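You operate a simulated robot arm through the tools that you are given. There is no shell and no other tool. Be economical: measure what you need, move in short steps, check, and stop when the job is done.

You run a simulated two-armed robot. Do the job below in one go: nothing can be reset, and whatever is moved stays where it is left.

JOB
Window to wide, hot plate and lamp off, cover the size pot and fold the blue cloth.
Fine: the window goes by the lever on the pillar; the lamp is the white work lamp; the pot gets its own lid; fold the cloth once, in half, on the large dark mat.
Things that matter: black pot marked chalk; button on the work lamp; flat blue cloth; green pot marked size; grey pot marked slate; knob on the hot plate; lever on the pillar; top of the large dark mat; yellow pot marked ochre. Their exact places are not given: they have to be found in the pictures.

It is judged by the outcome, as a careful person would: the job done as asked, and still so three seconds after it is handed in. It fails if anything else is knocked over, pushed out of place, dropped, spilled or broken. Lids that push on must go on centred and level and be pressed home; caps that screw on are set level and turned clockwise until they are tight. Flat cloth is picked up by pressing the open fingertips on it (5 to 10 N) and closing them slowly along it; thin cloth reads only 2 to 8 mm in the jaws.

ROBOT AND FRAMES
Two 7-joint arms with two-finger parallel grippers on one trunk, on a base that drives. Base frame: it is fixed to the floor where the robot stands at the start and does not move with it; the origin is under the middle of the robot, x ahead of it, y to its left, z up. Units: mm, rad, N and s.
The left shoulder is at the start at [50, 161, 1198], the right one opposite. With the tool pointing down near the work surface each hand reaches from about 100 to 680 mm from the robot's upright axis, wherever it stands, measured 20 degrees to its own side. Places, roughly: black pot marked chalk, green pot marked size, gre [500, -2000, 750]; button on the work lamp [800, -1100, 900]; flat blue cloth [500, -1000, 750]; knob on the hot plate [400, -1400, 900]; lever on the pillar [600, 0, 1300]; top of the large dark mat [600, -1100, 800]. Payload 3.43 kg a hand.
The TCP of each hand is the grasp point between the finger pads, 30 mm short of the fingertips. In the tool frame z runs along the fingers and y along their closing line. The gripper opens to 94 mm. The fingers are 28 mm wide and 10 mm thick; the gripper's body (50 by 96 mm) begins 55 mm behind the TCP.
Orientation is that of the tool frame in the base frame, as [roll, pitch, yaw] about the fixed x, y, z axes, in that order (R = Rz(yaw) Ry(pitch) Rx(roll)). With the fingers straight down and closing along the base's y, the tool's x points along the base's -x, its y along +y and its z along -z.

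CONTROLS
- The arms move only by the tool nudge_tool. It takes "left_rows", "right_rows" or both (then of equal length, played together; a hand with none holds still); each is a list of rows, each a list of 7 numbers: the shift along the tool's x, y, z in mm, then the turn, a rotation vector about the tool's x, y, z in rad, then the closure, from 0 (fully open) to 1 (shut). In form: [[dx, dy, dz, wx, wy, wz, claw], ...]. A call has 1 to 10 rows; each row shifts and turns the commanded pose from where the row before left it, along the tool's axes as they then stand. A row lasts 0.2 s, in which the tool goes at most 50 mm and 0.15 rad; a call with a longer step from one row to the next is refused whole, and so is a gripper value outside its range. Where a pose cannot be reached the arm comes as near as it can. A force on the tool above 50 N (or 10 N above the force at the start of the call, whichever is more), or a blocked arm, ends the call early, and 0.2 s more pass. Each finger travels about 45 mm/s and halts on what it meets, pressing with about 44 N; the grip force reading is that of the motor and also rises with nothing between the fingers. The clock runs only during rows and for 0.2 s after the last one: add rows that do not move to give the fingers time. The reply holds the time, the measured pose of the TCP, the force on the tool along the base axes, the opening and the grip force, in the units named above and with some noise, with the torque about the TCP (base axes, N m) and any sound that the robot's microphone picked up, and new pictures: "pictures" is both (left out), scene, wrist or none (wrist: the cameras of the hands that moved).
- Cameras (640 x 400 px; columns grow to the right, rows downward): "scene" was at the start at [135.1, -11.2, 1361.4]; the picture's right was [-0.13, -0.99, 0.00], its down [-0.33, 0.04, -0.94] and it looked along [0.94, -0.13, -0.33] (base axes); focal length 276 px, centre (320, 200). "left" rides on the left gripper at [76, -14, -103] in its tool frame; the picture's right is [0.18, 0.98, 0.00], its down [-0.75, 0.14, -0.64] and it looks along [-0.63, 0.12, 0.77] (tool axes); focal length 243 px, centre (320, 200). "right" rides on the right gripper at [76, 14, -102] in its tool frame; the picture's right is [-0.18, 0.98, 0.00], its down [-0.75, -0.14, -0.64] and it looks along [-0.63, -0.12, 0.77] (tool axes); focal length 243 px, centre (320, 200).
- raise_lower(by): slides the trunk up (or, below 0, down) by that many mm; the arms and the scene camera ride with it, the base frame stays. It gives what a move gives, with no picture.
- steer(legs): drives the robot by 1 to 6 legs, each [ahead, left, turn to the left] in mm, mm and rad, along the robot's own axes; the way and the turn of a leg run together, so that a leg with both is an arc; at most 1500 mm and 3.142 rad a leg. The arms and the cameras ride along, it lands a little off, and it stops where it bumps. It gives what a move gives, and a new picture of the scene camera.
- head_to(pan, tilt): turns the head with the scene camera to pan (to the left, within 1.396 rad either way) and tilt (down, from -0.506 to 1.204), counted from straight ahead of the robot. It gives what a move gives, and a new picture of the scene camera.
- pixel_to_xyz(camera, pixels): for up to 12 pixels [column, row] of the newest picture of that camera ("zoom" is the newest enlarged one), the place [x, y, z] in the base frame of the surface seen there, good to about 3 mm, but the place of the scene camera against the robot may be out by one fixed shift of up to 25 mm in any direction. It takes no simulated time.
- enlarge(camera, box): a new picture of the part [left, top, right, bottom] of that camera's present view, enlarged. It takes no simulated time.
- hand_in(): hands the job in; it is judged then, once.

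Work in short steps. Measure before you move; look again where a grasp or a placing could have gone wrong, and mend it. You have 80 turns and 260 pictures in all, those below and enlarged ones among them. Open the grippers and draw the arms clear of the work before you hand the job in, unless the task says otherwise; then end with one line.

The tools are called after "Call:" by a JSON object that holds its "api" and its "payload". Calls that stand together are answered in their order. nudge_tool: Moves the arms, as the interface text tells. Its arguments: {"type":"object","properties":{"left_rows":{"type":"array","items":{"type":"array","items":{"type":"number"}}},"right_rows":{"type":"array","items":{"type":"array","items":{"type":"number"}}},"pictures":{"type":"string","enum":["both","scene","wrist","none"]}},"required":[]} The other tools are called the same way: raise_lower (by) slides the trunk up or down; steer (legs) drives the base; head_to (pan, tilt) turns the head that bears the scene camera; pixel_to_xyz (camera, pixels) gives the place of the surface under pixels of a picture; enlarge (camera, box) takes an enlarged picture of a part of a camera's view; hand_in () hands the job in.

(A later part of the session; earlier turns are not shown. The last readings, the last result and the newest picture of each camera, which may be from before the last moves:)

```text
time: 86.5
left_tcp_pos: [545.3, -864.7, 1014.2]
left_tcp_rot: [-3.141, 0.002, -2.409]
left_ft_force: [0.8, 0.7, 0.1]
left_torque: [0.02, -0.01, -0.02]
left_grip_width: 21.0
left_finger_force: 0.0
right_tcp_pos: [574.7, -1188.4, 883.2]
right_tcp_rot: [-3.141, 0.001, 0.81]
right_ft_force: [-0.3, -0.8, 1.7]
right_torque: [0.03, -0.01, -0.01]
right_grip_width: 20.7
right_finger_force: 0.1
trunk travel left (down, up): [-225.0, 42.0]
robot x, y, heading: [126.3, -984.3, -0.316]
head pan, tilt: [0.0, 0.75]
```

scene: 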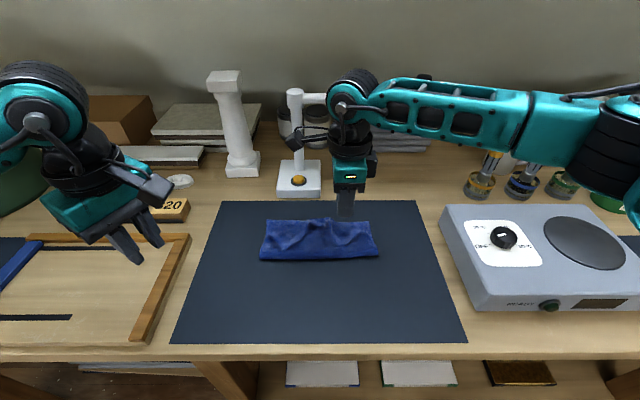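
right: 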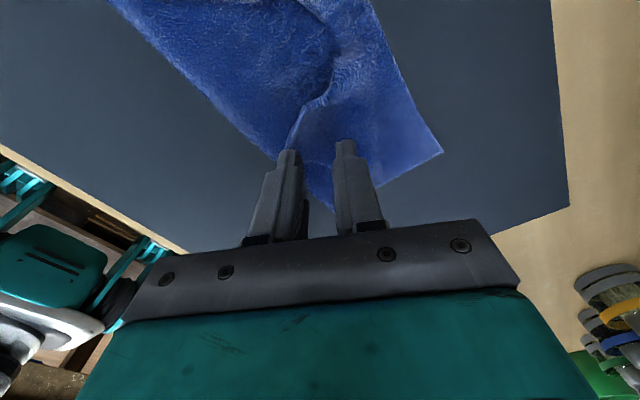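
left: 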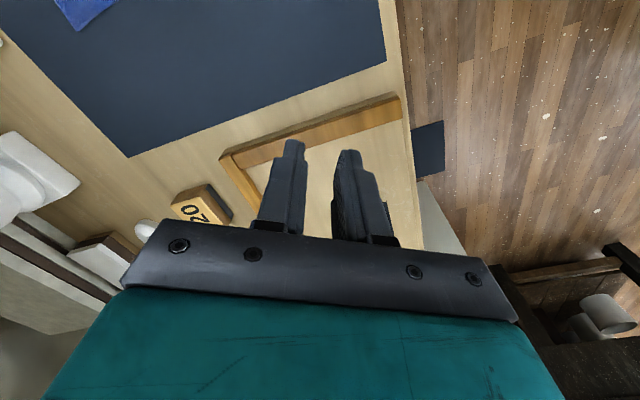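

Contact. I press slightly, close, lift 40 mm and look.

Call:
{"api": "nudge_tool", "payload": {"right_rows": [[0, 0, 1.5, 0, 0, 0, 0.78], [0, 0, 0, 0, 0, 0, 0.83], [0, 0, 0, 0, 0, 0, 0.88], [0, 0, 0, 0, 0, 0, 0.94], [0, 0, 0, 0, 0, 0, 1], [0, 0, 0, 0, 0, 0, 1], [0, 0, -20, 0, 0, 0, 1], [0, 0, -20, 0, 0, 0, 1], [0, 0, 0, 0, 0, 0, 1]], "pictures": "none"}}

Call:
{"api": "enlarge", "payload": {"camera": "scene", "box": [220, 170, 420, 290]}}

```text
time: 88.5
left_tcp_pos: [545.8, -864.1, 1015.2]
left_tcp_rot: [3.141, 0.001, -2.407]
left_ft_force: [-0.7, -0.3, -0.2]
left_torque: [0.02, 0.02, 0.03]
left_grip_width: 20.9
left_finger_force: 0.1
right_tcp_pos: [573.7, -1187.2, 920.9]
right_tcp_rot: [3.141, 0.002, 0.81]
right_ft_force: [-0.1, -0.3, -0.6]
right_torque: [0.01, -0.02, 0.0]
right_grip_width: 2.7
right_finger_force: 37.4
trunk travel left (down, up): [-225.0, 42.0]
robot x, y, heading: [126.9, -986.2, -0.314]
head pan, tilt: [0.0, 0.75]
```

```text
3.20 times, centred on (320, 230) of scene
```

zoom: 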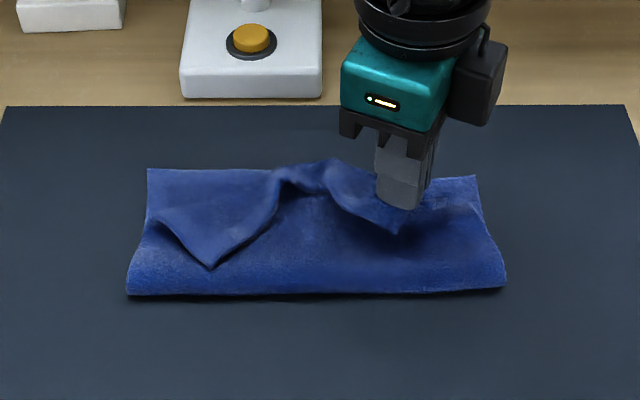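

The flap is held (2.7 mm) with its tip hanging below. I carry it out toward the far right corner, slightly past, then lower while drawing back a little so the tip lies outward, and release.

Call:
{"api": "nudge_tool", "payload": {"right_rows": [[-8, 27, -10, 0, 0, 0, 1], [-8, 27, 0, 0, 0, 0, 1], [-8.6, 27.5, 12, 0, 0, 0, 1], [0, 0, 6, 0, 0, 0, 1], [1.8, -6.3, 10, 0, 0, 0, 1], [1.8, -6.3, 10, 0, 0, 0, 1], [1.8, -3, 4, 0, 0, 0, 1], [0, 0, 0, 0, 0, 0, 1]], "pictures": "wrist"}}

Call:
{"api": "enlarge", "payload": {"camera": "scene", "box": [220, 170, 420, 290]}}

```text
time: 90.2
left_tcp_pos: [546.7, -864.3, 1015.0]
left_tcp_rot: [-3.142, -0.001, -2.409]
left_ft_force: [-0.2, -0.4, 0.1]
left_torque: [0.0, -0.01, -0.01]
left_grip_width: 20.8
left_finger_force: 0.0
right_tcp_pos: [608.0, -1246.2, 888.6]
right_tcp_rot: [-3.142, 0.002, 0.809]
right_ft_force: [1.0, 0.0, -0.8]
right_torque: [0.01, -0.01, 0.02]
right_grip_width: 2.5
right_finger_force: 37.8
trunk travel left (down, up): [-225.0, 42.0]
robot x, y, heading: [125.2, -988.0, -0.318]
head pan, tilt: [0.0, 0.75]
```

right: 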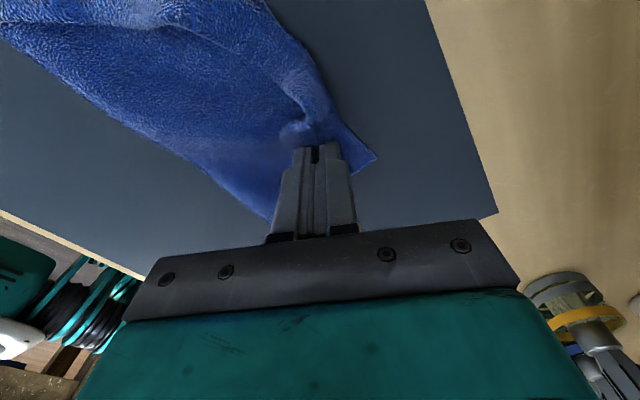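

```text
3.20 times, centred on (320, 230) of scene
```

zoom: 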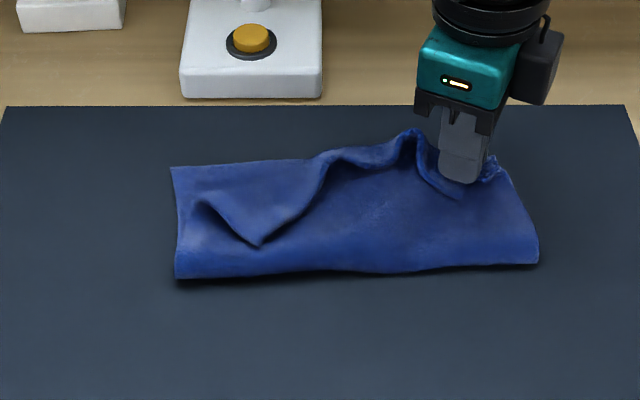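

The cloth slid a little on the mat (harmless) but the corner is out at the far right. I release the right hand and retract it; meanwhile the left hand rotates for the left corner, and I measure.

Call:
{"api": "nudge_tool", "payload": {"right_rows": [[0, 0, 2, 0, 0, 0, 1], [0, 0, 0, 0, 0, 0, 0.93], [0, 0, 0, 0, 0, 0, 0.87], [0, 0, 0, 0, 0, 0, 0.82], [0, 0, -20, 0, 0, 0, 0.82], [0, 0, -40, 0, 0, 0, 0.82], [-30, 0, -40, 0, 0, 0, 0.5], [-30, -10, -20, 0, 0, -0.15, 0], [-30, -10, 0, 0, 0, -0.15, 0], [-30, -10, 0, 0, 0, -0.15, 0]], "left_rows": [[0, 0, 0, 0, 0, -0.14, 0.78], [0, 0, 0, 0, 0, -0.14, 0.78], [0, 0, 0, 0, 0, -0.14, 0.78], [0, 0, 0, 0, 0, -0.14, 0.78], [0, 0, 0, 0, 0, -0.14, 0.78], [0, 0, 0, 0, 0, -0.14, 0.78], [0, 0, 0, 0, 0, -0.13, 0.78], [0, 0, 0, 0, 0, 0, 0.78], [0, 0, 0, 0, 0, 0, 0.78], [0, 0, 0, 0, 0, 0, 0.78]], "pictures": "none"}}

Call:
{"api": "enlarge", "payload": {"camera": "scene", "box": [220, 170, 420, 290]}}

Call:
{"api": "pixel_to_xyz", "payload": {"camera": "zoom", "pixels": [[258, 240], [174, 170], [176, 272], [537, 258], [500, 170], [455, 190], [405, 140], [250, 210], [200, 205], [350, 265]]}}

```text
time: 92.5
left_tcp_pos: [546.8, -863.9, 1014.3]
left_tcp_rot: [-3.141, 0.0, -1.438]
left_ft_force: [-0.7, -0.6, -0.6]
left_torque: [0.0, 0.01, -0.01]
left_grip_width: 20.5
left_finger_force: 0.1
right_tcp_pos: [511.8, -1324.6, 1005.9]
right_tcp_rot: [-3.139, 0.003, 1.262]
right_ft_force: [-0.4, 0.7, 1.9]
right_torque: [-0.03, -0.02, -0.02]
right_grip_width: 94.0
right_finger_force: 0.0
trunk travel left (down, up): [-225.0, 42.0]
robot x, y, heading: [126.8, -987.2, -0.319]
head pan, tilt: [0.0, 0.75]
```

```text
3.20 times, centred on (320, 230) of scene
```

zoom: 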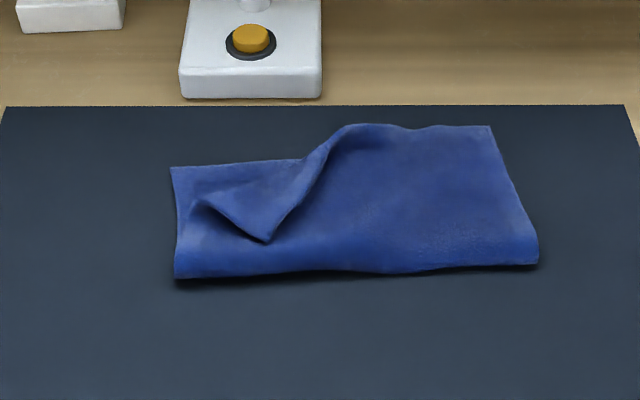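

```text
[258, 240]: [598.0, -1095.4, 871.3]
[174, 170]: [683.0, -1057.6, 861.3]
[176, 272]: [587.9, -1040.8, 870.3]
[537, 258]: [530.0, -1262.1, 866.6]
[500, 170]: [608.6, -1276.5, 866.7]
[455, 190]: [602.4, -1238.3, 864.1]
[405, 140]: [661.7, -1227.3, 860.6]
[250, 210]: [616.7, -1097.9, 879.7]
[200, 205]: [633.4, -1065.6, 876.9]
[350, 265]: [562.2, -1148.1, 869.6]
```

The right corner now lies fully open. The left flap tip is at about (597,-1098). I bring the left hand above its pinch point (615,-1089).

Call:
{"api": "nudge_tool", "payload": {"left_rows": [[38.7, -6.3, 0, 0, 0, 0, 0.78], [38.7, -6.3, 0, 0, 0, 0, 0.78], [38.7, -6.3, 0, 0, 0, 0, 0.78], [38.7, -6.3, 0, 0, 0, 0, 0.78], [38.6, -6.3, 0, 0, 0, 0, 0.78], [38.6, -6.2, 0, 0, 0, 0, 0.78], [0, 0, 37, 0, 0, 0, 0.78], [0, 0, 37, 0, 0, 0, 0.78], [0, 0, 37, 0, 0, 0, 0.78], [0, 0, 0, 0, 0, 0, 0.78]], "pictures": "wrist"}}

Call:
{"api": "enlarge", "payload": {"camera": "scene", "box": [220, 170, 420, 290]}}

```text
time: 94.7
left_tcp_pos: [613.3, -1088.7, 902.9]
left_tcp_rot: [-3.14, 0.0, -1.437]
left_ft_force: [-0.5, -0.4, 0.0]
left_torque: [-0.01, 0.0, 0.03]
left_grip_width: 20.7
left_finger_force: 0.1
right_tcp_pos: [513.0, -1323.4, 1006.8]
right_tcp_rot: [-3.138, 0.002, 1.258]
right_ft_force: [0.1, 0.4, 0.4]
right_torque: [0.03, 0.0, 0.0]
right_grip_width: 93.8
right_finger_force: 0.1
trunk travel left (down, up): [-225.0, 42.0]
robot x, y, heading: [127.4, -986.1, -0.317]
head pan, tilt: [0.0, 0.75]
```

left: 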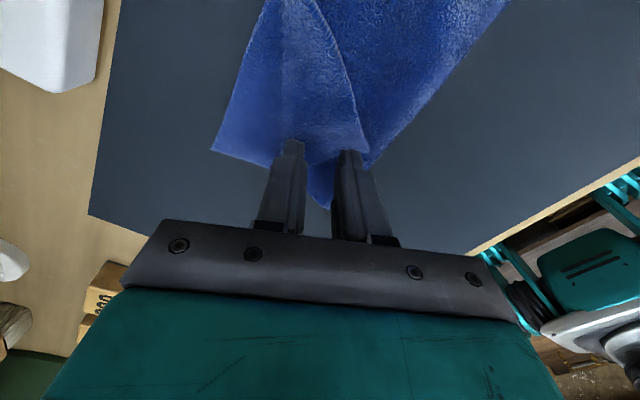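

```text
3.20 times, centred on (320, 230) of scene
```

zoom: 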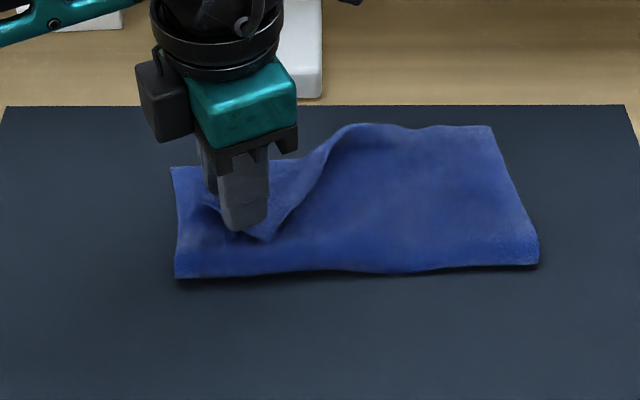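

The hand is a little to the left of the flap tip; I shift 8 mm right and 6 mm forward, descend, press, and close; then lift and carry toward the far-left corner.

Call:
{"api": "nudge_tool", "payload": {"left_rows": [[8, -6, 0, 0, 0, 0, 0.78], [0, 0, 10, 0, 0, 0, 0.78], [0, 0, 5, 0, 0, 0, 0.78], [0, 0, 4, 0, 0, 0, 0.78], [0, 0, 2.5, 0, 0, 0, 0.78], [0, 0, 0, 0, 0, 0, 0.83], [0, 0, 0, 0, 0, 0, 0.88], [0, 0, 0, 0, 0, 0, 0.94], [0, 0, 0, 0, 0, 0, 1], [0, 0, 0, 0, 0, 0, 1]], "pictures": "none"}}

Call:
{"api": "nudge_tool", "payload": {"left_rows": [[0, 0, -20, 0, 0, 0, 1], [0, 0, -20, 0, 0, 0, 1], [-9, -20, -10, 0, 0, 0, 1], [-10, -20, 0, 0, 0, 0, 1], [-10, -20, 12, 0, 0, 0, 1], [0, 0, 6, 0, 0, 0, 1], [2, 4, 10, 0, 0, 0, 1], [2, 4, 10, 0, 0, 0, 1], [1.5, 4, 4, 0, 0, 0, 1], [0, 0, 0, 0, 0, 0, 1]], "pictures": "none"}}

Call:
{"api": "enlarge", "payload": {"camera": "scene", "box": [220, 170, 420, 290]}}

```text
time: 96.8
left_tcp_pos: [620.3, -1096.4, 879.8]
left_tcp_rot: [3.141, -0.002, -1.438]
left_ft_force: [-0.1, -1.0, 3.1]
left_torque: [-0.01, 0.01, -0.02]
left_grip_width: 2.8
left_finger_force: 37.6
right_tcp_pos: [510.8, -1324.1, 1007.7]
right_tcp_rot: [-3.139, 0.002, 1.26]
right_ft_force: [0.2, 0.9, 0.2]
right_torque: [0.01, 0.02, -0.01]
right_grip_width: 94.1
right_finger_force: 0.1
trunk travel left (down, up): [-225.0, 42.0]
robot x, y, heading: [126.3, -985.3, -0.321]
head pan, tilt: [0.0, 0.75]
```

```text
time: 99.0
left_tcp_pos: [666.1, -1066.9, 888.1]
left_tcp_rot: [3.141, 0.002, -1.438]
left_ft_force: [0.4, 0.9, 0.6]
left_torque: [0.01, 0.0, 0.01]
left_grip_width: 2.7
left_finger_force: 37.0
right_tcp_pos: [512.4, -1324.9, 1006.4]
right_tcp_rot: [-3.141, 0.003, 1.257]
right_ft_force: [-0.5, 0.3, 0.0]
right_torque: [0.0, 0.0, 0.0]
right_grip_width: 94.1
right_finger_force: 0.1
trunk travel left (down, up): [-225.0, 42.0]
robot x, y, heading: [127.6, -985.6, -0.315]
head pan, tilt: [0.0, 0.75]
```

```text
3.20 times, centred on (320, 230) of scene
```

zoom: 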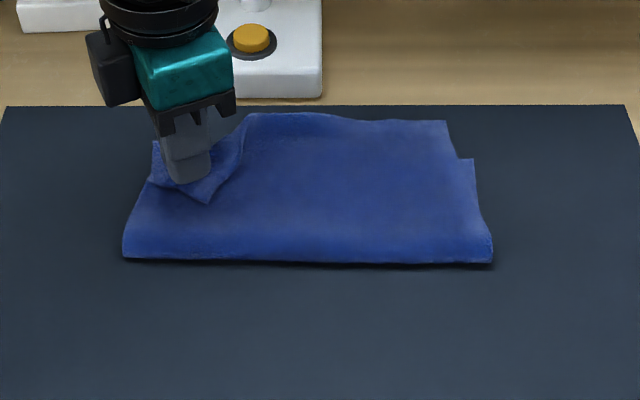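

The left corner is out, but the top layer now overshoots the far edge somewhat. Before releasing I draw the held corner back ~25 mm and lower it, then open and retract, and measure.

Call:
{"api": "nudge_tool", "payload": {"left_rows": [[-1, 13.5, 0, 0, 0, 0, 1], [-1, 13.4, 2, 0, 0, 0, 1], [0, 0, 3, 0, 0, 0, 1], [0, 0, 0, 0, 0, 0, 0.93], [0, 0, 0, 0, 0, 0, 0.87], [0, 0, 0, 0, 0, 0, 0.82], [0, 0, -20, 0, 0, 0, 0.82], [0, 0, -40, 0, 0, 0, 0.82], [-30, 0, -40, 0, 0, 0, 0.5], [-40, 0, -20, 0, 0, 0, 0]], "pictures": "none"}}

Call:
{"api": "enlarge", "payload": {"camera": "scene", "box": [220, 170, 420, 290]}}

Call:
{"api": "pixel_to_xyz", "payload": {"camera": "zoom", "pixels": [[123, 255], [491, 257], [445, 125], [472, 162], [250, 118], [350, 122], [153, 145], [160, 150], [310, 258]]}}

```text
time: 101.2
left_tcp_pos: [630.8, -997.2, 1003.9]
left_tcp_rot: [3.14, 0.0, -1.438]
left_ft_force: [0.4, 0.5, 0.2]
left_torque: [0.01, -0.01, -0.01]
left_grip_width: 68.1
left_finger_force: 0.1
right_tcp_pos: [511.6, -1324.5, 1006.8]
right_tcp_rot: [3.141, 0.001, 1.259]
right_ft_force: [0.6, -0.9, 0.1]
right_torque: [0.01, 0.0, -0.01]
right_grip_width: 94.0
right_finger_force: 0.1
trunk travel left (down, up): [-225.0, 42.0]
robot x, y, heading: [125.6, -982.1, -0.321]
head pan, tilt: [0.0, 0.75]
```

```text
3.20 times, centred on (320, 230) of scene
```

zoom: 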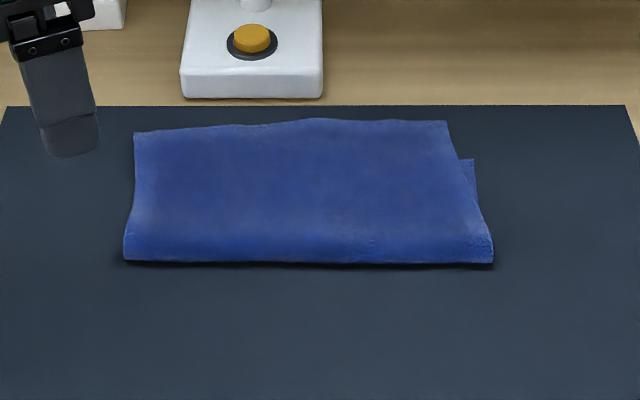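

```text
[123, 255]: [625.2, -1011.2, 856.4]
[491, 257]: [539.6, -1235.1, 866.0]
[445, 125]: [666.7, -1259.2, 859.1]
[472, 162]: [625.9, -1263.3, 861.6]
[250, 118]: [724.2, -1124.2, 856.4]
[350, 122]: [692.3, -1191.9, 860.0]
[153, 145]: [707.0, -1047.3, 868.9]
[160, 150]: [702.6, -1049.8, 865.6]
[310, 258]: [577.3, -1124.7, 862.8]
```

The cloth is now cleanly folded over, all corners open. I draw both hands back, un-yaw them, and drive right to the pots.

Call:
{"api": "nudge_tool", "payload": {"left_rows": [[0, 45, 0, 0, 0, 0, 0], [0, 45, 0, 0, 0, 0, 0], [0, 45, 0, 0, 0, 0, 0], [0, 0, -10, 0, 0, 0.15, 0], [0, 0, -10, 0, 0, 0.15, 0], [0, 0, -10, 0, 0, 0.15, 0], [0, 0, 0, 0, 0, 0.15, 0], [0, 0, 0, 0, 0, 0.15, 0], [0, 0, 0, 0, 0, 0.15, 0], [0, 0, 0, 0, 0, 0.15, 0]], "right_rows": [[0, -45, -10, 0, 0, 0, 0], [0, -45, -10, 0, 0, 0, 0], [0, -45, 0, 0, 0, 0, 0], [0, 0, 0, 0, 0, -0.15, 0], [0, 0, 0, 0, 0, -0.15, 0], [0, 0, 0, 0, 0, -0.15, 0], [0, 0, 0, 0, 0, -0.15, 0], [0, 0, 0, 0, 0, -0.15, 0], [0, 0, 0, 0, 0, -0.15, 0], [0, 0, 0, 0, 0, -0.15, 0]], "pictures": "none"}}

Call:
{"api": "nudge_tool", "payload": {"left_rows": [[0, 0, 0, 0, 0, 0.14, 0], [0, 0, 0, 0, 0, 0.14, 0], [0, 0, 0, 0, 0, 0.14, 0], [0, 0, 0, 0, 0, 0.14, 0], [0, 0, 0, 0, 0, 0.14, 0], [0, 0, 0, 0, 0, 0.14, 0], [0, 0, 0, 0, 0, 0.13, 0]], "right_rows": [[0, 0, 0, 0, 0, -0.15, 0], [0, 0, 0, 0, 0, -0.15, 0], [0, 0, 0, 0, 0, -0.15, 0], [0, 0, 0, 0, 0, -0.07, 0], [0, 0, 0, 0, 0, 0, 0], [0, 0, 0, 0, 0, 0, 0], [0, 0, 0, 0, 0, 0, 0]], "pictures": "none"}}

Call:
{"api": "steer", "payload": {"legs": [[0, -620, 0]]}}

Call:
{"api": "pixel_to_xyz", "payload": {"camera": "scene", "pixels": [[320, 200], [320, 300]]}}

```text
time: 103.5
left_tcp_pos: [495.8, -1017.4, 1033.4]
left_tcp_rot: [3.14, -0.001, -2.491]
left_ft_force: [0.4, -0.2, -0.8]
left_torque: [0.03, -0.02, 0.01]
left_grip_width: 94.1
left_finger_force: 0.1
right_tcp_pos: [383.6, -1283.0, 1028.0]
right_tcp_rot: [-3.139, 0.0, 2.313]
right_ft_force: [0.6, -1.5, -0.1]
right_torque: [0.01, -0.02, -0.02]
right_grip_width: 94.1
right_finger_force: 0.0
trunk travel left (down, up): [-225.0, 42.0]
robot x, y, heading: [124.2, -989.3, -0.315]
head pan, tilt: [0.0, 0.75]
```

```text
time: 105.0
left_tcp_pos: [496.5, -1016.2, 1034.3]
left_tcp_rot: [-3.14, 0.001, 2.825]
left_ft_force: [-0.1, 0.6, -0.4]
left_torque: [-0.03, -0.05, -0.03]
left_grip_width: 93.9
left_finger_force: 0.1
right_tcp_pos: [383.9, -1283.4, 1026.6]
right_tcp_rot: [3.142, -0.002, 2.831]
right_ft_force: [0.7, 0.3, 1.0]
right_torque: [0.04, -0.03, 0.0]
right_grip_width: 94.2
right_finger_force: 0.1
trunk travel left (down, up): [-225.0, 42.0]
robot x, y, heading: [124.0, -988.4, -0.313]
head pan, tilt: [0.0, 0.75]
```

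```text
time: 108.5
left_tcp_pos: [303.9, -1604.5, 1033.3]
left_tcp_rot: [-3.141, 0.0, 2.829]
left_ft_force: [0.7, -0.2, 0.3]
left_torque: [0.01, 0.04, 0.0]
left_grip_width: 93.9
left_finger_force: 0.1
right_tcp_pos: [191.0, -1871.6, 1026.5]
right_tcp_rot: [-3.14, 0.0, 2.829]
right_ft_force: [0.7, -0.1, -0.5]
right_torque: [0.02, 0.01, -0.01]
right_grip_width: 93.9
right_finger_force: 0.0
trunk travel left (down, up): [-225.0, 42.0]
robot x, y, heading: [-63.7, -1577.6, -0.322]
head pan, tilt: [0.0, 0.75]
```

scene: 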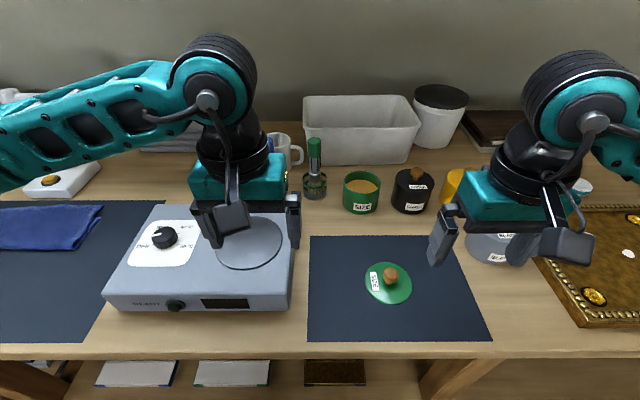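

```text
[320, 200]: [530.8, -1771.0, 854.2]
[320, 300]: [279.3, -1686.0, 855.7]
```

The green lid marked SIZE with its wooden knob is at (389,280) on the mat, and the open green SIZE pot at (361,190). I zoom and measure both.

Call:
{"api": "enlarge", "payload": {"camera": "scene", "box": [320, 150, 460, 310]}}

Call:
{"api": "pixel_to_xyz", "payload": {"camera": "scene", "pixels": [[390, 272], [391, 283], [388, 304], [388, 263], [366, 285], [411, 283], [361, 171], [361, 186], [344, 180], [379, 180], [361, 210], [361, 180]]}}

Call:
{"api": "nudge_tool", "payload": {"right_rows": [[-15, 15, 0, 0, 0, 0, 0.3], [-15, 15, 0, 0, 0, 0, 0.3], [-10, 15, 0, 0, 0, 0, 0.3], [0, 10, 0, 0, 0, 0, 0.3], [0, 0, 0, 0, 0, 0, 0.3]], "pictures": "wrist"}}

```text
2.50 times, centred on (390, 230) of scene
```

zoom: 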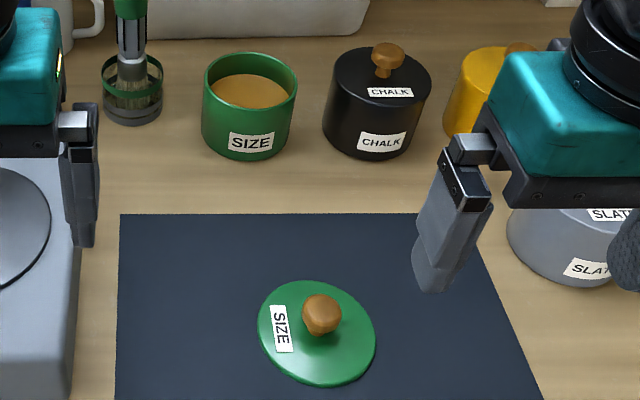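

```text
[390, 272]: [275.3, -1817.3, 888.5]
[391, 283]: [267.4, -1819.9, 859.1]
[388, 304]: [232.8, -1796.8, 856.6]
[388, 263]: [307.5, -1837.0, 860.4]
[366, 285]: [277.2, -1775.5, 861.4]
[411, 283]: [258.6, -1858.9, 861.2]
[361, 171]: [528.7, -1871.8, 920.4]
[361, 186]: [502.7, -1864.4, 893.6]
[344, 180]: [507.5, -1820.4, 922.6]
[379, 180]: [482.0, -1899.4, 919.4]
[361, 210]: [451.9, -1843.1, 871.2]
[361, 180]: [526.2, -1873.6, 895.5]
```

```text
time: 109.7
left_tcp_pos: [303.1, -1603.8, 1033.8]
left_tcp_rot: [-3.142, 0.001, 2.828]
left_ft_force: [-0.1, 0.9, 0.4]
left_torque: [0.01, -0.02, 0.0]
left_grip_width: 94.0
left_finger_force: 0.1
right_tcp_pos: [245.9, -1832.5, 1028.2]
right_tcp_rot: [-3.14, -0.003, 2.827]
right_ft_force: [0.1, 0.5, 0.3]
right_torque: [0.01, 0.01, 0.02]
right_grip_width: 65.7
right_finger_force: 0.0
trunk travel left (down, up): [-225.0, 42.0]
robot x, y, heading: [-66.1, -1572.8, -0.317]
head pan, tilt: [0.0, 0.75]
```

right: 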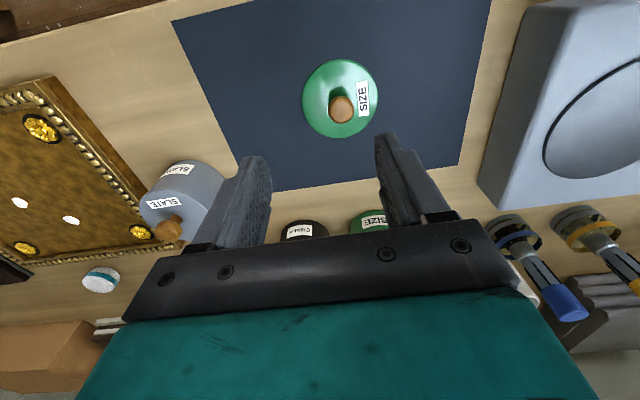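

The knob is at (342,107) in the right wrist view; I measure it and the lid rim there, and zoom.

Call:
{"api": "pixel_to_xyz", "payload": {"camera": "right", "pixels": [[342, 103], [333, 100], [352, 100], [342, 96], [341, 115], [303, 98], [377, 92], [336, 60], [343, 137], [325, 75], [365, 222]]}}

Call:
{"api": "enlarge", "payload": {"camera": "right", "box": [280, 40, 400, 150]}}

```text
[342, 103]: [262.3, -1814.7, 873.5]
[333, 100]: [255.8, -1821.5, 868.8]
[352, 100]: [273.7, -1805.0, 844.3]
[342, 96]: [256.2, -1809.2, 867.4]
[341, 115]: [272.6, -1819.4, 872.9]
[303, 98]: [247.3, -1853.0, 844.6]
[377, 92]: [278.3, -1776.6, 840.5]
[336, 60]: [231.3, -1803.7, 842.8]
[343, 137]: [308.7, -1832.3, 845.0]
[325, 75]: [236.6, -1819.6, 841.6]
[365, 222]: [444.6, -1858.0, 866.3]
```

```text
3.64 times, centred on (340, 95) of right
```

zoom: 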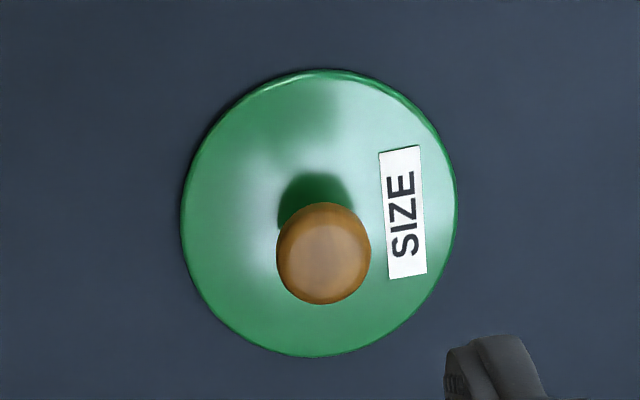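

Knob centre ≈(265.5,-1816), top z≈875. Before grasping, I take the right hand over the SIZE pot (≈(492,-1860)) for an accurate measurement of its rim.

Call:
{"api": "nudge_tool", "payload": {"right_rows": [[-36, 8, -12, 0, 0, 0, 0.3], [-36, 8, -12, 0, 0, 0, 0.3], [-36, 8, -12, 0, 0, 0, 0.3], [-36, 8, 0, 0, 0, 0, 0.3], [-36, 8, 0, 0, 0, 0, 0.3], [-36, 8, 0, 0, 0, 0, 0.3], [0, 0, 0, 0, 0, 0, 0.3]], "pictures": "wrist"}}

Call:
{"api": "enlarge", "payload": {"camera": "right", "box": [240, 20, 400, 150]}}

Call:
{"api": "pixel_to_xyz", "payload": {"camera": "zoom", "pixels": [[320, 200], [200, 200], [440, 200], [320, 100], [320, 300]]}}

```text
time: 111.3
left_tcp_pos: [302.2, -1605.2, 1033.7]
left_tcp_rot: [3.141, -0.001, 2.827]
left_ft_force: [-0.1, -0.2, 0.3]
left_torque: [0.01, 0.02, -0.01]
left_grip_width: 93.9
left_finger_force: 0.2
right_tcp_pos: [466.4, -1852.5, 1062.5]
right_tcp_rot: [-3.138, -0.001, 2.832]
right_ft_force: [-1.6, -0.2, 0.7]
right_torque: [0.03, -0.02, 0.01]
right_grip_width: 65.6
right_finger_force: 0.1
trunk travel left (down, up): [-225.0, 42.0]
robot x, y, heading: [-67.9, -1570.1, -0.317]
head pan, tilt: [0.0, 0.75]
```

right: 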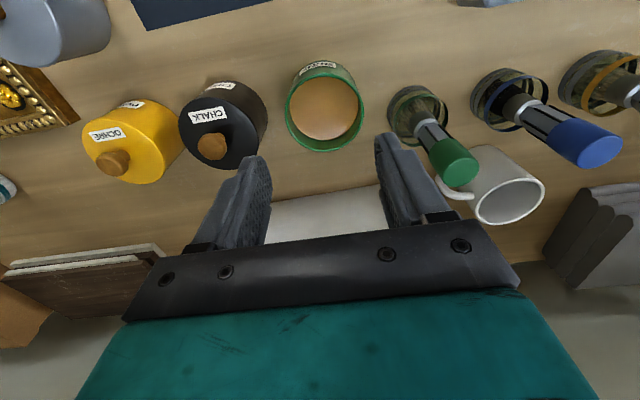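

```text
3.08 times, centred on (320, 85) of right
```

zoom: 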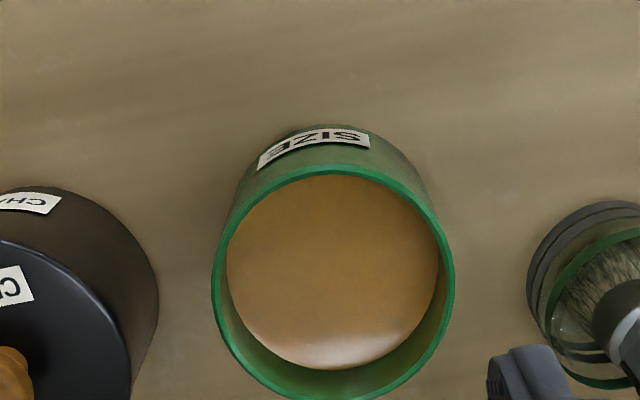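

```text
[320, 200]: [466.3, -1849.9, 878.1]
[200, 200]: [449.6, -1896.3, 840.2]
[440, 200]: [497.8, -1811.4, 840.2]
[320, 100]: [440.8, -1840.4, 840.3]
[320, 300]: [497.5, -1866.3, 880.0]
```

The rim ellipse in the zoom spans x 213–455, y 168–398. I measure its rim points and move the right hand to straddle the lid's knob.

Call:
{"api": "pixel_to_xyz", "payload": {"camera": "zoom", "pixels": [[216, 285], [451, 280], [334, 169], [300, 394], [375, 388], [235, 225], [436, 225], [240, 350], [432, 345], [217, 260], [450, 260], [225, 320]]}}

Call:
{"api": "nudge_tool", "payload": {"right_rows": [[40.4, -5.7, 14, 0, 0, 0, 0.3], [40.4, -5.7, 14, 0, 0, 0, 0.3], [40.4, -5.7, 14, 0, 0, 0, 0.3], [40.4, -5.8, 14, 0, 0, 0, 0.3], [40.4, -5.8, 14, 0, 0, 0, 0.3], [0, 0, 40, 0, 0, 0, 0.3], [0, 0, 40, 0, 0, 0, 0.3], [0, 0, 31, 0, 0, 0, 0.3], [0, 0, 0, 0, 0, 0, 0.3]], "pictures": "wrist"}}

Call:
{"api": "enlarge", "payload": {"camera": "scene", "box": [330, 200, 450, 320]}}

```text
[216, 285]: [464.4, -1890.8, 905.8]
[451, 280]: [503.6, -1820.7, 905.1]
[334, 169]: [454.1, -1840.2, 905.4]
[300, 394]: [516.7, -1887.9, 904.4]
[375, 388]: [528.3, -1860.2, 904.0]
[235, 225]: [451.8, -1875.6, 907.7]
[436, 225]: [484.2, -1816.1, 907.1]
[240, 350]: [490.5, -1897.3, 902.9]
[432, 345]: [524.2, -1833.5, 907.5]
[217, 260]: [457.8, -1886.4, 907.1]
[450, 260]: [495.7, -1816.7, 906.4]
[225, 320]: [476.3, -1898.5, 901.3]
```

```text
time: 113.3
left_tcp_pos: [302.7, -1603.4, 1034.4]
left_tcp_rot: [-3.139, 0.0, 2.825]
left_ft_force: [0.8, 0.8, 0.3]
left_torque: [-0.01, 0.01, 0.02]
left_grip_width: 93.8
left_finger_force: 0.0
right_tcp_pos: [264.6, -1816.9, 882.8]
right_tcp_rot: [-3.139, 0.0, 2.83]
right_ft_force: [-0.6, 0.0, 0.2]
right_torque: [-0.04, 0.04, 0.0]
right_grip_width: 65.8
right_finger_force: 0.1
trunk travel left (down, up): [-225.0, 42.0]
robot x, y, heading: [-66.5, -1568.0, -0.319]
head pan, tilt: [0.0, 0.75]
```

right: 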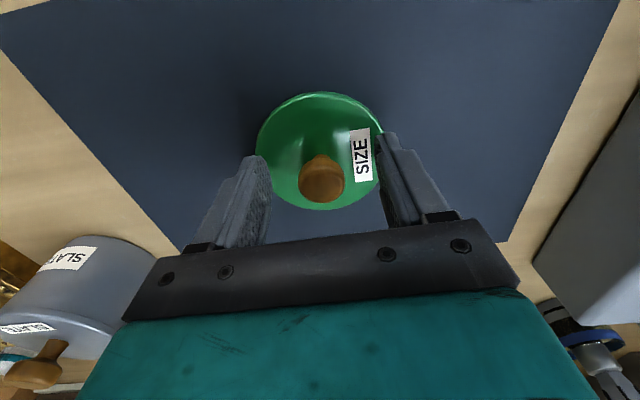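

```text
3.33 times, centred on (390, 260) of scene
```

zoom: 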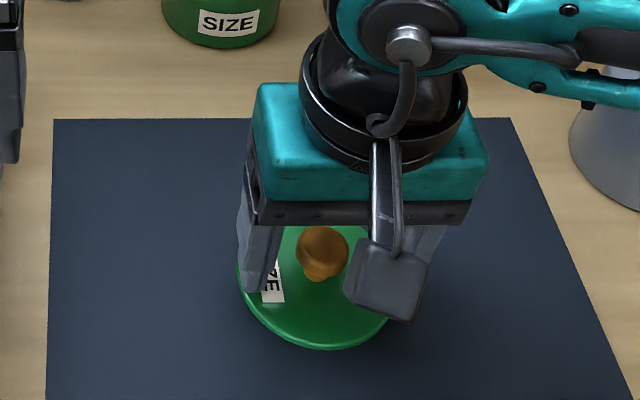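

Pot rim: centre ≈(487.5,-1856.5), z≈906, radius ≈40.5. The fingers straddle the knob; I close, lift the lid, and check the heights of the neighbours.

Call:
{"api": "nudge_tool", "payload": {"right_rows": [[0.5, 0, 1, 0, 0, 0, 0.6], [0, 0, 0, 0, 0, 0, 1], [0, 0, 0, 0, 0, 0, 1], [0, 0, 0, 0, 0, 0, 1], [0, 0, 0, 0, 0, 0, 1], [0, 0, -20, 0, 0, 0, 1], [0, 0, -40, 0, 0, 0, 1], [0, 0, -40, 0, 0, 0, 1], [0, 0, -35, 0, 0, 0, 1], [0, 0, 0, 0, 0, 0, 1]]}}

Call:
{"api": "enlarge", "payload": {"camera": "right", "box": [220, 60, 420, 230]}}

Call:
{"api": "pixel_to_xyz", "payload": {"camera": "scene", "pixels": [[314, 142], [314, 160], [417, 174]]}}

```text
time: 115.5
left_tcp_pos: [303.6, -1605.0, 1033.5]
left_tcp_rot: [3.141, -0.001, 2.828]
left_ft_force: [0.1, -0.5, 0.5]
left_torque: [0.0, 0.02, -0.01]
left_grip_width: 94.2
left_finger_force: 0.0
right_tcp_pos: [262.9, -1816.9, 1016.2]
right_tcp_rot: [-3.139, -0.001, 2.828]
right_ft_force: [0.1, 0.7, 0.2]
right_torque: [0.0, -0.01, 0.02]
right_grip_width: 25.0
right_finger_force: 44.3
trunk travel left (down, up): [-225.0, 42.0]
robot x, y, heading: [-66.1, -1573.6, -0.319]
head pan, tilt: [0.0, 0.75]
```

scene: 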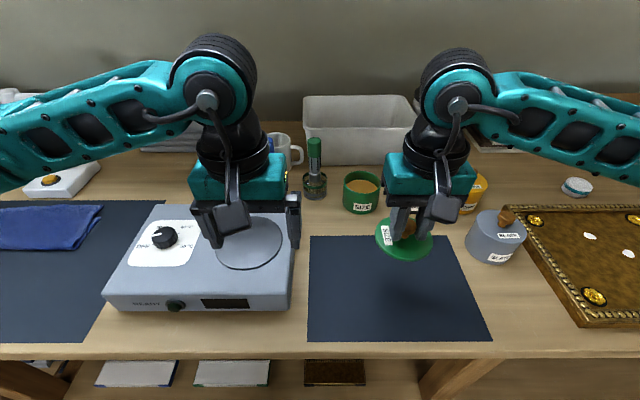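
right: 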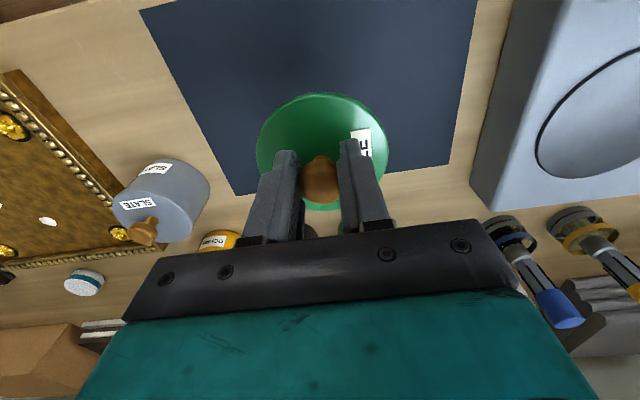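

```text
2.35 times, centred on (320, 145) of right
```

zoom: 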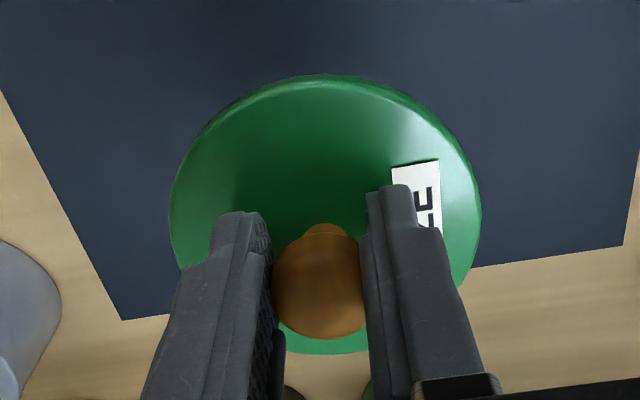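

```text
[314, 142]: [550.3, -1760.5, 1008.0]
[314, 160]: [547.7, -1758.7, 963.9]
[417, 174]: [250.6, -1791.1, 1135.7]
```

The lid is held (25 mm). I measure the lid's rim relative to the hand, then carry it above the pot, keeping ~25 mm clearance.

Call:
{"api": "pixel_to_xyz", "payload": {"camera": "zoom", "pixels": [[177, 215], [475, 215], [325, 80], [325, 348], [200, 150], [452, 150], [195, 265], [468, 262]]}}

Call:
{"api": "nudge_tool", "payload": {"right_rows": [[-37.3, 5.3, 0, 0, 0, 0, 1], [-37.3, 5.3, 0, 0, 0, 0, 1], [-37.3, 5.3, 0, 0, 0, 0, 1], [-37.3, 5.3, 0, 0, 0, 0, 1], [-37.3, 5.2, 0, 0, 0, 0, 1], [-37.5, 5.2, 0, 0, 0, 0, 1], [0, 0, 20, 0, 0, 0, 1], [0, 0, 15, 0, 0, 0, 1], [0, 0, 0, 0, 0, 0, 1]], "pictures": "wrist"}}

Call:
{"api": "enlarge", "payload": {"camera": "scene", "box": [310, 110, 450, 230]}}

```text
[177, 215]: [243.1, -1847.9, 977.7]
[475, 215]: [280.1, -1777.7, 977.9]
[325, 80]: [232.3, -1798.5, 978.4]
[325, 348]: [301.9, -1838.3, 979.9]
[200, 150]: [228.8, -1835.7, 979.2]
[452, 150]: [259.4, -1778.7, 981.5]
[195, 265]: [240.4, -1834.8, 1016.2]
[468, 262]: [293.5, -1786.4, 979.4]
```

```text
time: 117.5
left_tcp_pos: [302.2, -1604.7, 1033.8]
left_tcp_rot: [-3.14, 0.001, 2.827]
left_ft_force: [0.4, -0.1, -0.9]
left_torque: [0.01, 0.01, 0.02]
left_grip_width: 94.1
left_finger_force: 0.1
right_tcp_pos: [486.7, -1855.4, 980.0]
right_tcp_rot: [-3.14, -0.001, 2.83]
right_ft_force: [-0.5, 0.1, -0.2]
right_torque: [0.0, 0.03, 0.03]
right_grip_width: 24.9
right_finger_force: 44.2
trunk travel left (down, up): [-225.0, 42.0]
robot x, y, heading: [-70.1, -1575.1, -0.32]
head pan, tilt: [0.0, 0.75]
```

right: 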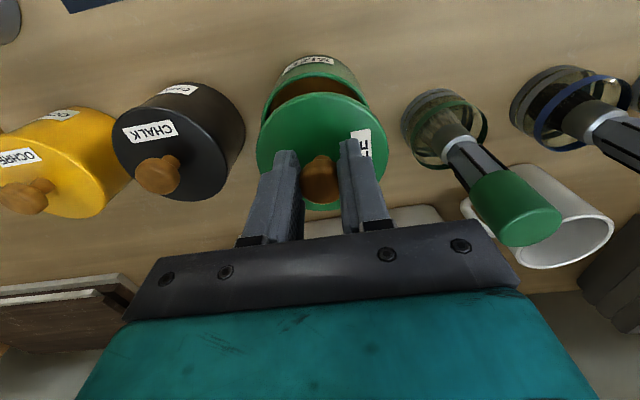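

```text
3.33 times, centred on (380, 170) of scene
```

zoom: 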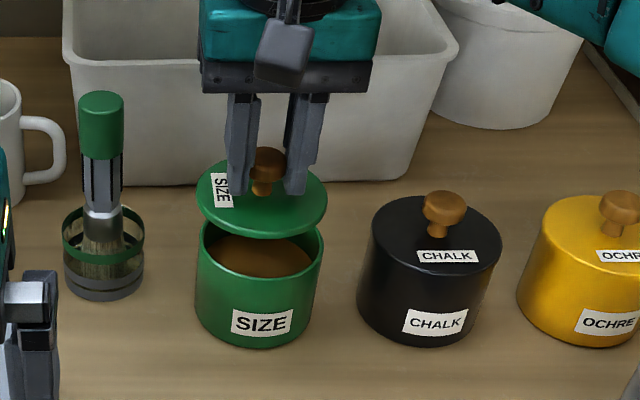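

The lid is level and nearly over the pot; by the measurements it should go ~2 mm right and ~2 mm back. I correct and lower to first contact.

Call:
{"api": "nudge_tool", "payload": {"right_rows": [[1.9, -1.8, 0, 0, 0, 0, 1], [0, 0, 10, 0, 0, 0, 1], [0, 0, 10, 0, 0, 0, 1], [0, 0, 6, 0, 0, 0, 1], [0, 0, 3, 0, 0, 0, 1], [0, 0, 2, 0, 0, 0, 1], [0, 0, 2, 0, 0, 0, 1]], "pictures": "wrist"}}

Call:
{"api": "enlarge", "payload": {"camera": "scene", "box": [320, 130, 420, 220]}}

```text
time: 119.1
left_tcp_pos: [302.9, -1604.9, 1033.6]
left_tcp_rot: [-3.139, -0.001, 2.827]
left_ft_force: [-0.1, 0.5, 0.7]
left_torque: [-0.01, -0.01, 0.02]
left_grip_width: 94.0
left_finger_force: 0.1
right_tcp_pos: [483.4, -1858.2, 949.3]
right_tcp_rot: [-3.139, -0.001, 2.828]
right_ft_force: [0.2, 0.3, 0.2]
right_torque: [0.0, -0.03, 0.01]
right_grip_width: 25.0
right_finger_force: 44.2
trunk travel left (down, up): [-225.0, 42.0]
robot x, y, heading: [-63.6, -1573.0, -0.308]
head pan, tilt: [0.0, 0.75]
```

right: 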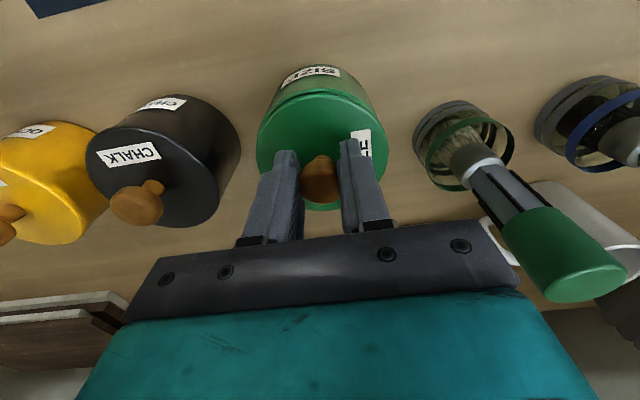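

```text
4.44 times, centred on (370, 175) of scene
5 turns are left
```

zoom: 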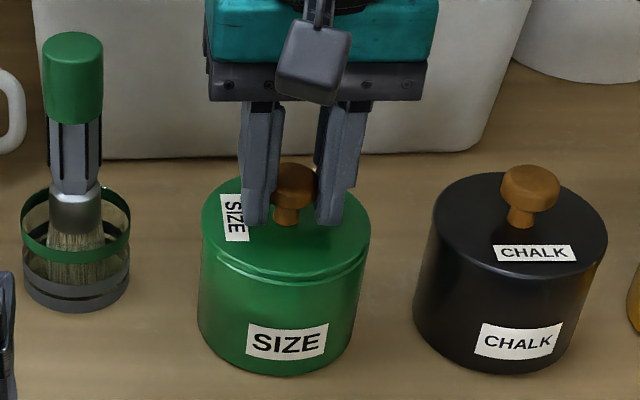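

The lid is just above the rim and a touch to the right (right overhang at zoom x≈370 against the pot's 362). I nudge it 1.5 mm left, 1 mm forward, and press down gently.

Call:
{"api": "nudge_tool", "payload": {"right_rows": [[-1, 1.6, 0, 0, 0, 0, 1], [0, 0, 1.2, 0, 0, 0, 1], [0, 0, 1.2, 0, 0, 0, 1], [0, 0, 1.2, 0, 0, 0, 1], [0, 0, 1.2, 0, 0, 0, 1], [0, 0, 1.2, 0, 0, 0, 1], [0, 0, 1, 0, 0, 0, 1], [0, 0, 1, 0, 0, 0, 1], [0, 0, 1, 0, 0, 0, 1], [0, 0, 1, 0, 0, 0, 1]], "pictures": "wrist"}}

Call:
{"api": "enlarge", "payload": {"camera": "scene", "box": [320, 130, 420, 220]}}

```text
time: 121.3
left_tcp_pos: [299.7, -1603.3, 1036.0]
left_tcp_rot: [-3.14, 0.005, 2.827]
left_ft_force: [0.2, 0.1, 0.8]
left_torque: [-0.01, 0.0, 0.0]
left_grip_width: 94.2
left_finger_force: 0.0
right_tcp_pos: [485.7, -1855.5, 947.9]
right_tcp_rot: [-3.138, 0.014, 2.83]
right_ft_force: [-4.3, -3.8, 44.0]
right_torque: [-0.05, 0.26, -0.07]
right_grip_width: 25.1
right_finger_force: 44.0
trunk travel left (down, up): [-225.0, 42.0]
robot x, y, heading: [-68.5, -1572.1, -0.311]
head pan, tilt: [0.0, 0.75]
```

right: 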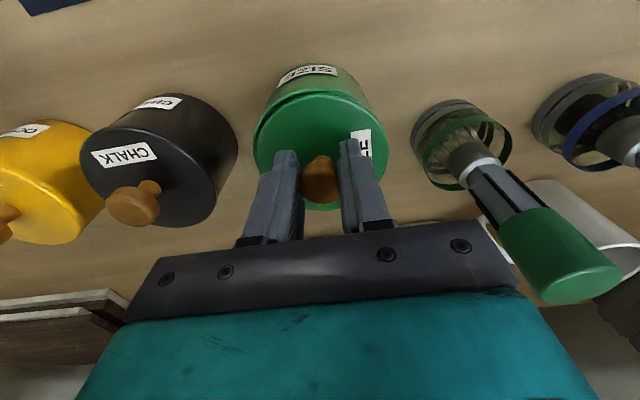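

```text
4.44 times, centred on (370, 175) of scene
4 turns are left
```

zoom: 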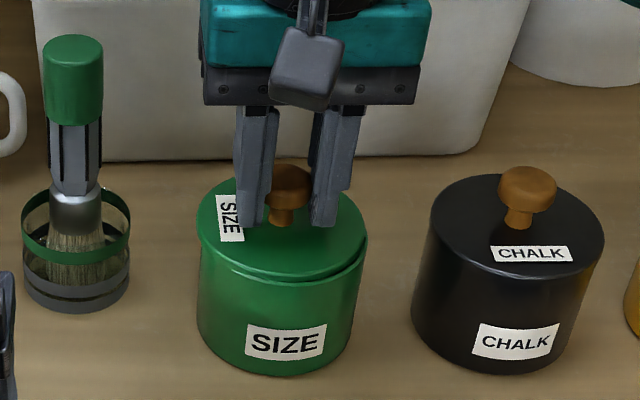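

44 N and the lid has not gone home (z≈948): a crescent of rim shows at front right, so the lid sits a little too far forward. I search with small shifts under pressure, in several short calls, watching for the drop.

Call:
{"api": "nudge_tool", "payload": {"right_rows": [[0, 0, -3, 0, 0, 0, 1], [1.5, -1.2, 0, 0, 0, 0, 1], [0, 0, 2.5, 0, 0, 0, 1], [0, 0, 0, 0, 0, 0, 1]], "pictures": "none"}}

Call:
{"api": "nudge_tool", "payload": {"right_rows": [[1.5, 0, -1.5, 0, 0, 0, 1], [0, 0, 1.5, 0, 0, 0, 1], [0, 0, 0, 0, 0, 0, 1]], "pictures": "none"}}

Call:
{"api": "nudge_tool", "payload": {"right_rows": [[0, 1.2, -1.5, 0, 0, 0, 1], [0, 0, 1.5, 0, 0, 0, 1], [0, 0, 0, 0, 0, 0, 1]], "pictures": "none"}}

Call:
{"api": "nudge_tool", "payload": {"right_rows": [[0, -2.4, -1.5, 0, 0, 0, 1], [0, 0, 1.5, 0, 0, 0, 1], [0, 0, 0, 0, 0, 0, 1]], "pictures": "none"}}

Call:
{"api": "enlarge", "payload": {"camera": "scene", "box": [320, 130, 420, 220]}}

Call:
{"api": "enlarge", "payload": {"camera": "right", "box": [230, 40, 410, 230]}}

```text
time: 122.3
left_tcp_pos: [300.0, -1604.3, 1035.4]
left_tcp_rot: [-3.139, 0.004, 2.827]
left_ft_force: [-0.3, 0.2, 0.3]
left_torque: [0.02, -0.01, -0.02]
left_grip_width: 94.0
left_finger_force: 0.1
right_tcp_pos: [485.1, -1855.6, 947.4]
right_tcp_rot: [3.141, 0.014, 2.83]
right_ft_force: [6.4, -2.0, 38.6]
right_torque: [-0.1, -0.35, 0.03]
right_grip_width: 25.2
right_finger_force: 43.8
trunk travel left (down, up): [-225.0, 42.0]
robot x, y, heading: [-66.5, -1575.7, -0.318]
head pan, tilt: [0.0, 0.75]
```

```text
time: 123.1
left_tcp_pos: [301.0, -1603.5, 1034.9]
left_tcp_rot: [-3.138, 0.0, 2.828]
left_ft_force: [0.5, 0.0, 0.2]
left_torque: [0.01, 0.0, 0.02]
left_grip_width: 94.1
left_finger_force: 0.0
right_tcp_pos: [484.8, -1854.6, 947.2]
right_tcp_rot: [3.139, 0.016, 2.828]
right_ft_force: [14.6, -2.4, 38.1]
right_torque: [-0.16, -0.5, 0.03]
right_grip_width: 25.0
right_finger_force: 44.2
trunk travel left (down, up): [-225.0, 42.0]
robot x, y, heading: [-63.4, -1572.2, -0.316]
head pan, tilt: [0.0, 0.75]
```

```text
time: 123.9
left_tcp_pos: [301.0, -1604.4, 1034.8]
left_tcp_rot: [-3.14, 0.002, 2.827]
left_ft_force: [-0.8, 0.3, 0.0]
left_torque: [0.0, 0.04, 0.01]
left_grip_width: 94.1
left_finger_force: 0.1
right_tcp_pos: [484.1, -1855.0, 946.8]
right_tcp_rot: [3.141, 0.015, 2.827]
right_ft_force: [13.0, -4.7, 37.8]
right_torque: [-0.18, -0.53, -0.03]
right_grip_width: 25.2
right_finger_force: 43.9
trunk travel left (down, up): [-225.0, 42.0]
robot x, y, heading: [-63.7, -1572.4, -0.316]
head pan, tilt: [0.0, 0.75]
```

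```text
time: 124.7
left_tcp_pos: [301.1, -1602.7, 1035.0]
left_tcp_rot: [-3.139, 0.001, 2.827]
left_ft_force: [-0.4, 0.4, -0.1]
left_torque: [0.0, 0.0, 0.01]
left_grip_width: 94.1
left_finger_force: 0.1
right_tcp_pos: [483.4, -1855.1, 947.8]
right_tcp_rot: [3.139, 0.013, 2.83]
right_ft_force: [11.5, 1.1, 36.5]
right_torque: [-0.03, -0.54, 0.04]
right_grip_width: 25.1
right_finger_force: 43.7
trunk travel left (down, up): [-225.0, 42.0]
robot x, y, heading: [-66.3, -1574.6, -0.32]
head pan, tilt: [0.0, 0.75]
```

```text
4.44 times, centred on (370, 175) of scene
```

zoom: 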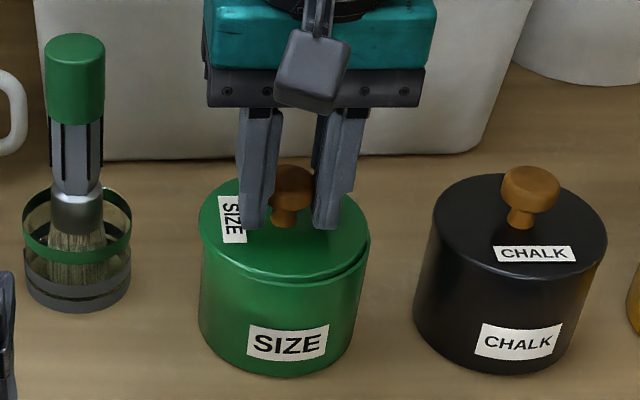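

```text
2.11 times, centred on (320, 135) of right
3 turns are left
```

zoom: 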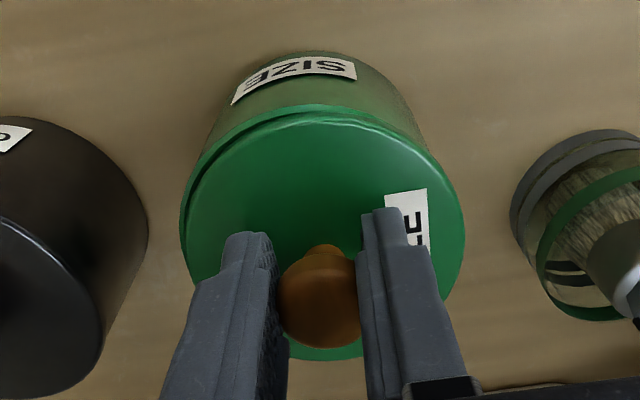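

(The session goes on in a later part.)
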